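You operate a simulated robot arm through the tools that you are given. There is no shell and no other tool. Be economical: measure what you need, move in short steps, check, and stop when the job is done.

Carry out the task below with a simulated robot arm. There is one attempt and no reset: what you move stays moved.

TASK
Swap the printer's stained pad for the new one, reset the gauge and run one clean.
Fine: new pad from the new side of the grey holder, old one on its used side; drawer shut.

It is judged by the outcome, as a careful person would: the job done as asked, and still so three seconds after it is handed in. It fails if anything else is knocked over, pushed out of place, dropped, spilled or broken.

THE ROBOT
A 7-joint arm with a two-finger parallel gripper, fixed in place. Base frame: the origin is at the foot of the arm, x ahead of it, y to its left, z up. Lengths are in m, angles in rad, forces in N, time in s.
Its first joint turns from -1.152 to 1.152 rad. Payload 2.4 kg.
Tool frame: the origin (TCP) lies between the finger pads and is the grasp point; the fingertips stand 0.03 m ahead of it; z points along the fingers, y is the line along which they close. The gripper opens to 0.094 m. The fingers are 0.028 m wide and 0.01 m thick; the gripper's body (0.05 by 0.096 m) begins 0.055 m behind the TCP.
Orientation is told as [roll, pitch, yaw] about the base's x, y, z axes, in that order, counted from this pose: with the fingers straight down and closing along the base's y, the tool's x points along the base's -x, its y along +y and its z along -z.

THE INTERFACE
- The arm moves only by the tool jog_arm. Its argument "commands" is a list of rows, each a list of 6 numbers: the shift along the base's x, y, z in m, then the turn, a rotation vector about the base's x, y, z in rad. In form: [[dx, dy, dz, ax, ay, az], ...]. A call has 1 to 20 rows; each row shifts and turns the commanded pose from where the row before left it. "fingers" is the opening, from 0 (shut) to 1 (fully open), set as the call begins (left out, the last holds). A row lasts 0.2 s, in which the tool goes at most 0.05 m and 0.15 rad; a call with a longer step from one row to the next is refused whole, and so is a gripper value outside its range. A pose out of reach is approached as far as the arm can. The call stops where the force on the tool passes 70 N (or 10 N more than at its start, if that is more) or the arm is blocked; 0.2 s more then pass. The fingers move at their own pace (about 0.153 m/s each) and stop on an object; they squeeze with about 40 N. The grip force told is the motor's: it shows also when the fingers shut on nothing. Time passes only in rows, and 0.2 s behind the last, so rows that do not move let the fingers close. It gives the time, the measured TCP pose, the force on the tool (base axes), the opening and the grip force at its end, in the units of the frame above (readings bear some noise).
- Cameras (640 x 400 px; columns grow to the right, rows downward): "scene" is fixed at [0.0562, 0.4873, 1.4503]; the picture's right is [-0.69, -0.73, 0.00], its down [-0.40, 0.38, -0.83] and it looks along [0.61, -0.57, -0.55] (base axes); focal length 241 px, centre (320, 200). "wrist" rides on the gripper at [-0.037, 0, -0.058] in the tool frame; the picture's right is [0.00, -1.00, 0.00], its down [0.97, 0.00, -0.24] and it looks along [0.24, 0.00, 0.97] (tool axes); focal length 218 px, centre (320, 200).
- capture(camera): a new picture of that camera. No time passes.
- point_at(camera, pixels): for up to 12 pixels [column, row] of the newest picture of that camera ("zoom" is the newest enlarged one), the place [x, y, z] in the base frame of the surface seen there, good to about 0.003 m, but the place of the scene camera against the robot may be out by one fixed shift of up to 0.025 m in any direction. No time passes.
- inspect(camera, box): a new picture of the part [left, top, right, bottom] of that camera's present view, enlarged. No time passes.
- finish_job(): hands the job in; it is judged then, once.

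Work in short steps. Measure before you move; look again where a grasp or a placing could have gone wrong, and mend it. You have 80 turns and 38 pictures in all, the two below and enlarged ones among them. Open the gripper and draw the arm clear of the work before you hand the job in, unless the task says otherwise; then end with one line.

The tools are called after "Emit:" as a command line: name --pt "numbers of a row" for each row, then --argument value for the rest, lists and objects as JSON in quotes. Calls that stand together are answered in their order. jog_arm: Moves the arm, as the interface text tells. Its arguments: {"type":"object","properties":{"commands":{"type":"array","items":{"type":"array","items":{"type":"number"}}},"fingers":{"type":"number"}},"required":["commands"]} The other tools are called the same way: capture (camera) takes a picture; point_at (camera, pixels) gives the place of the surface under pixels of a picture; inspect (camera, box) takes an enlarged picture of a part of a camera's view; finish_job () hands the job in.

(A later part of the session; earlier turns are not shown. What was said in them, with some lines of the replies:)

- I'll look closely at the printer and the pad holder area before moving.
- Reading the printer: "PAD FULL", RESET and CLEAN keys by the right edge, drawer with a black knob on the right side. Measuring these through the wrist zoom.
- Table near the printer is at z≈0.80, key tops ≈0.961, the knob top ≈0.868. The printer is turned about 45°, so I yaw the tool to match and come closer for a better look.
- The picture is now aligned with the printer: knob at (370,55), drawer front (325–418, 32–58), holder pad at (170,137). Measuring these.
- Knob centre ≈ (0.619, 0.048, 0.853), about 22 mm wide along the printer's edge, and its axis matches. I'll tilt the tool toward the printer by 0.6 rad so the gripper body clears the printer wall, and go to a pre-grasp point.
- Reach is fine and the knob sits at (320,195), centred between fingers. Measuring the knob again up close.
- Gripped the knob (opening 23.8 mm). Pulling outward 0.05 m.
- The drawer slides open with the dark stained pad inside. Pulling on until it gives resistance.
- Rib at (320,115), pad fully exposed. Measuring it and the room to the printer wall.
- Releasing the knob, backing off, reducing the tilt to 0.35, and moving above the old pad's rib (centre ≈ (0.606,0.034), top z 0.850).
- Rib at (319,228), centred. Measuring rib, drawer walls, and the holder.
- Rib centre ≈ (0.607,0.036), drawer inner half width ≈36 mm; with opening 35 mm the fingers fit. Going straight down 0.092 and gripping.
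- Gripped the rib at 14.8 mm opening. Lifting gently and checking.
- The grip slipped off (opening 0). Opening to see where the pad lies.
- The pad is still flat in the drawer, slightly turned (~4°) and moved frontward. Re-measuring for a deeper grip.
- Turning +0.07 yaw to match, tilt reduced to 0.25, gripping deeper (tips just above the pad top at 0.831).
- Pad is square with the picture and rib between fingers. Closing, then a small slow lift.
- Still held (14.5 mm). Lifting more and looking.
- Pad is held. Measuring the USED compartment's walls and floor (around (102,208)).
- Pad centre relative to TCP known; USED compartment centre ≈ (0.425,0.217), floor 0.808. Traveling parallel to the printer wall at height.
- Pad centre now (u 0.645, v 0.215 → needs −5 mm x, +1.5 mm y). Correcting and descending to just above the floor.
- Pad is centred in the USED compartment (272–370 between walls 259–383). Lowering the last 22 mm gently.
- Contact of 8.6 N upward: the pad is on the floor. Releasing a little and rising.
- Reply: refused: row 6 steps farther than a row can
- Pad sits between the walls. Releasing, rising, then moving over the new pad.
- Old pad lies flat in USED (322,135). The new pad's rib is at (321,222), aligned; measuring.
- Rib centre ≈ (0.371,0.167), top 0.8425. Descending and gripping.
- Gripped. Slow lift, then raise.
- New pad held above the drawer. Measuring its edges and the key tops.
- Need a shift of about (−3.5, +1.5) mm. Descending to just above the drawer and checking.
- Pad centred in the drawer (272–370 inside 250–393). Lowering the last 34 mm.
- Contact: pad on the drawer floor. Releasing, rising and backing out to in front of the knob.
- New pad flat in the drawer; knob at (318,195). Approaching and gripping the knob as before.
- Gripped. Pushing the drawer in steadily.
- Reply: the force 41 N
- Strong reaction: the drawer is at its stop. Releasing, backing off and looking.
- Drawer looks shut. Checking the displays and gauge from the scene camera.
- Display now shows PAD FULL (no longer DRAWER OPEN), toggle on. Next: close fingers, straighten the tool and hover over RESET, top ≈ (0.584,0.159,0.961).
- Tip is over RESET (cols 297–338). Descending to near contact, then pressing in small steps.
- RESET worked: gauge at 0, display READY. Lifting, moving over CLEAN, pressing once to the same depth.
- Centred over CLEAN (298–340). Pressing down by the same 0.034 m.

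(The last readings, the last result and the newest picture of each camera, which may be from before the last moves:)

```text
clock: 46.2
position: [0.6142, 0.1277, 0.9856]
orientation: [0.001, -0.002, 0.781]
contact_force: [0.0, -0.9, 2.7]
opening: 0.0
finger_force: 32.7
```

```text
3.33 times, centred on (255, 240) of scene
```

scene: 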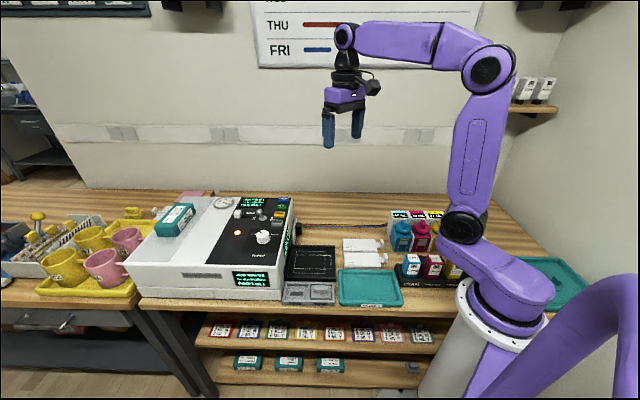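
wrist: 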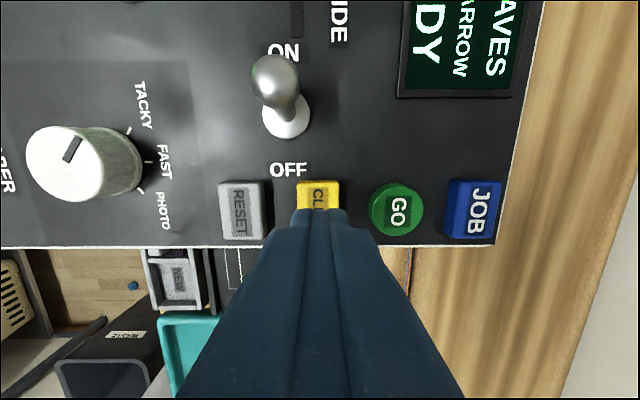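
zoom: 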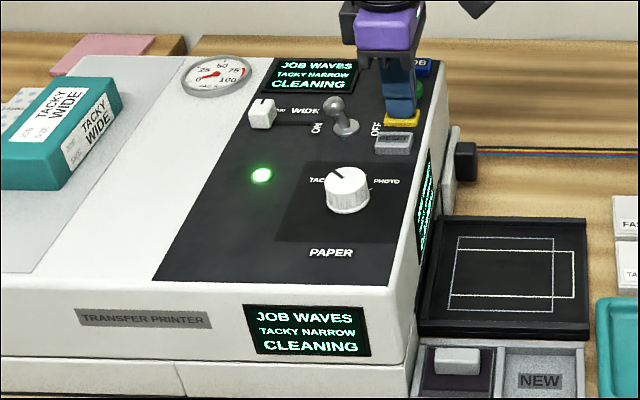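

CLEANING is running. Lifting straight up, drawing clear, opening the gripper, and letting the clean finish.

Emit:
jog_arm --pt "0 0 0.03 0 0 0" --pt "0 0 0.04 0 0 0" --pt "0 0 0.04 0 0 0" --pt "0 0 0.04 0 0 0" --pt "-0.02 -0.02 0.03 0 0 0" --pt "-0.03 -0.02 0.03 0 0 0" --pt "-0.03 -0.02 0.02 0 0 0" --pt "-0.03 -0.02 0 0 0 0"

Emit:
jog_arm --pt "0 0 0 0 0 0" --pt "0 0 0 0 0 0" --pt "0 0 0 0 0 0" --pt "0 0 0 0 0 0" --pt "0 0 0 0 0 0" --pt "0 0 0 0 0 0" --pt "0 0 0 0 0 0" --pt "0 0 0 0 0 0" --pt "0 0 0 0 0 0" --pt "0 0 0 0 0 0" --pt "0 0 0 0 0 0" --pt "0 0 0 0 0 0" --pt "0 0 0 0 0 0" --pt "0 0 0 0 0 0" --pt "0 0 0 0 0 0" --pt "0 0 0 0 0 0" --pt "0 0 0 0 0 0" --pt "0 0 0 0 0 0" --pt "0 0 0 0 0 0" --pt "0 0 0 0 0 0" --fingers 1.0

Emit:
inspect --camera "scene" --box '[180, 180, 320, 310]'

Emit:
capture --camera "wrist"

```text
clock: 48.0
position: [0.5045, 0.0462, 1.2134]
orientation: [0.0, 0.0, 0.78]
contact_force: [0.0, 0.6, 0.3]
opening: 0.0
finger_force: 32.8
```

```text
clock: 52.2
position: [0.5057, 0.0461, 1.2149]
orientation: [0.0, 0.001, 0.781]
contact_force: [0.5, 0.3, -0.2]
opening: 0.0942
finger_force: 0.1
```

```text
3.08 times, centred on (250, 245) of scene
```

zoom: 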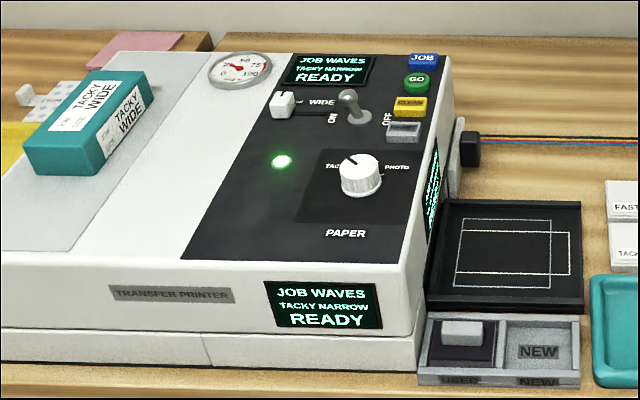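

```text
4 pictures are left
```

wrist: 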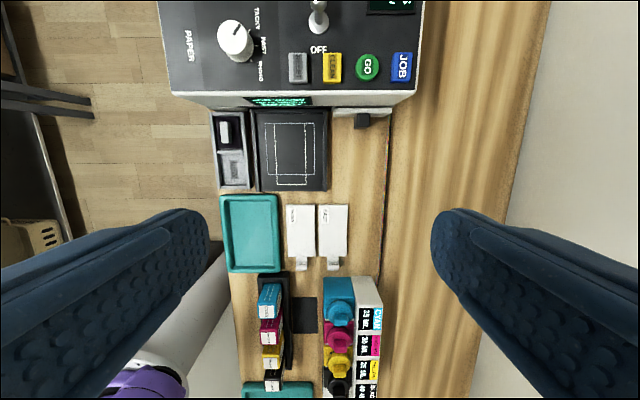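

The display is back to READY after one clean. The drawer is shut, the old pad is in USED, and the arm is clear, so I'm handing in.

Emit:
finish_job

```text
The job is handed in.
```

The new pad is in the printer and the stained one is on the holder's used side. The drawer is shut, the gauge was reset to 0, and one clean ran to READY, which nudged the gauge back up a little. The old pad slipped from the grip once inside the drawer, and I regripped it with nothing else disturbed.
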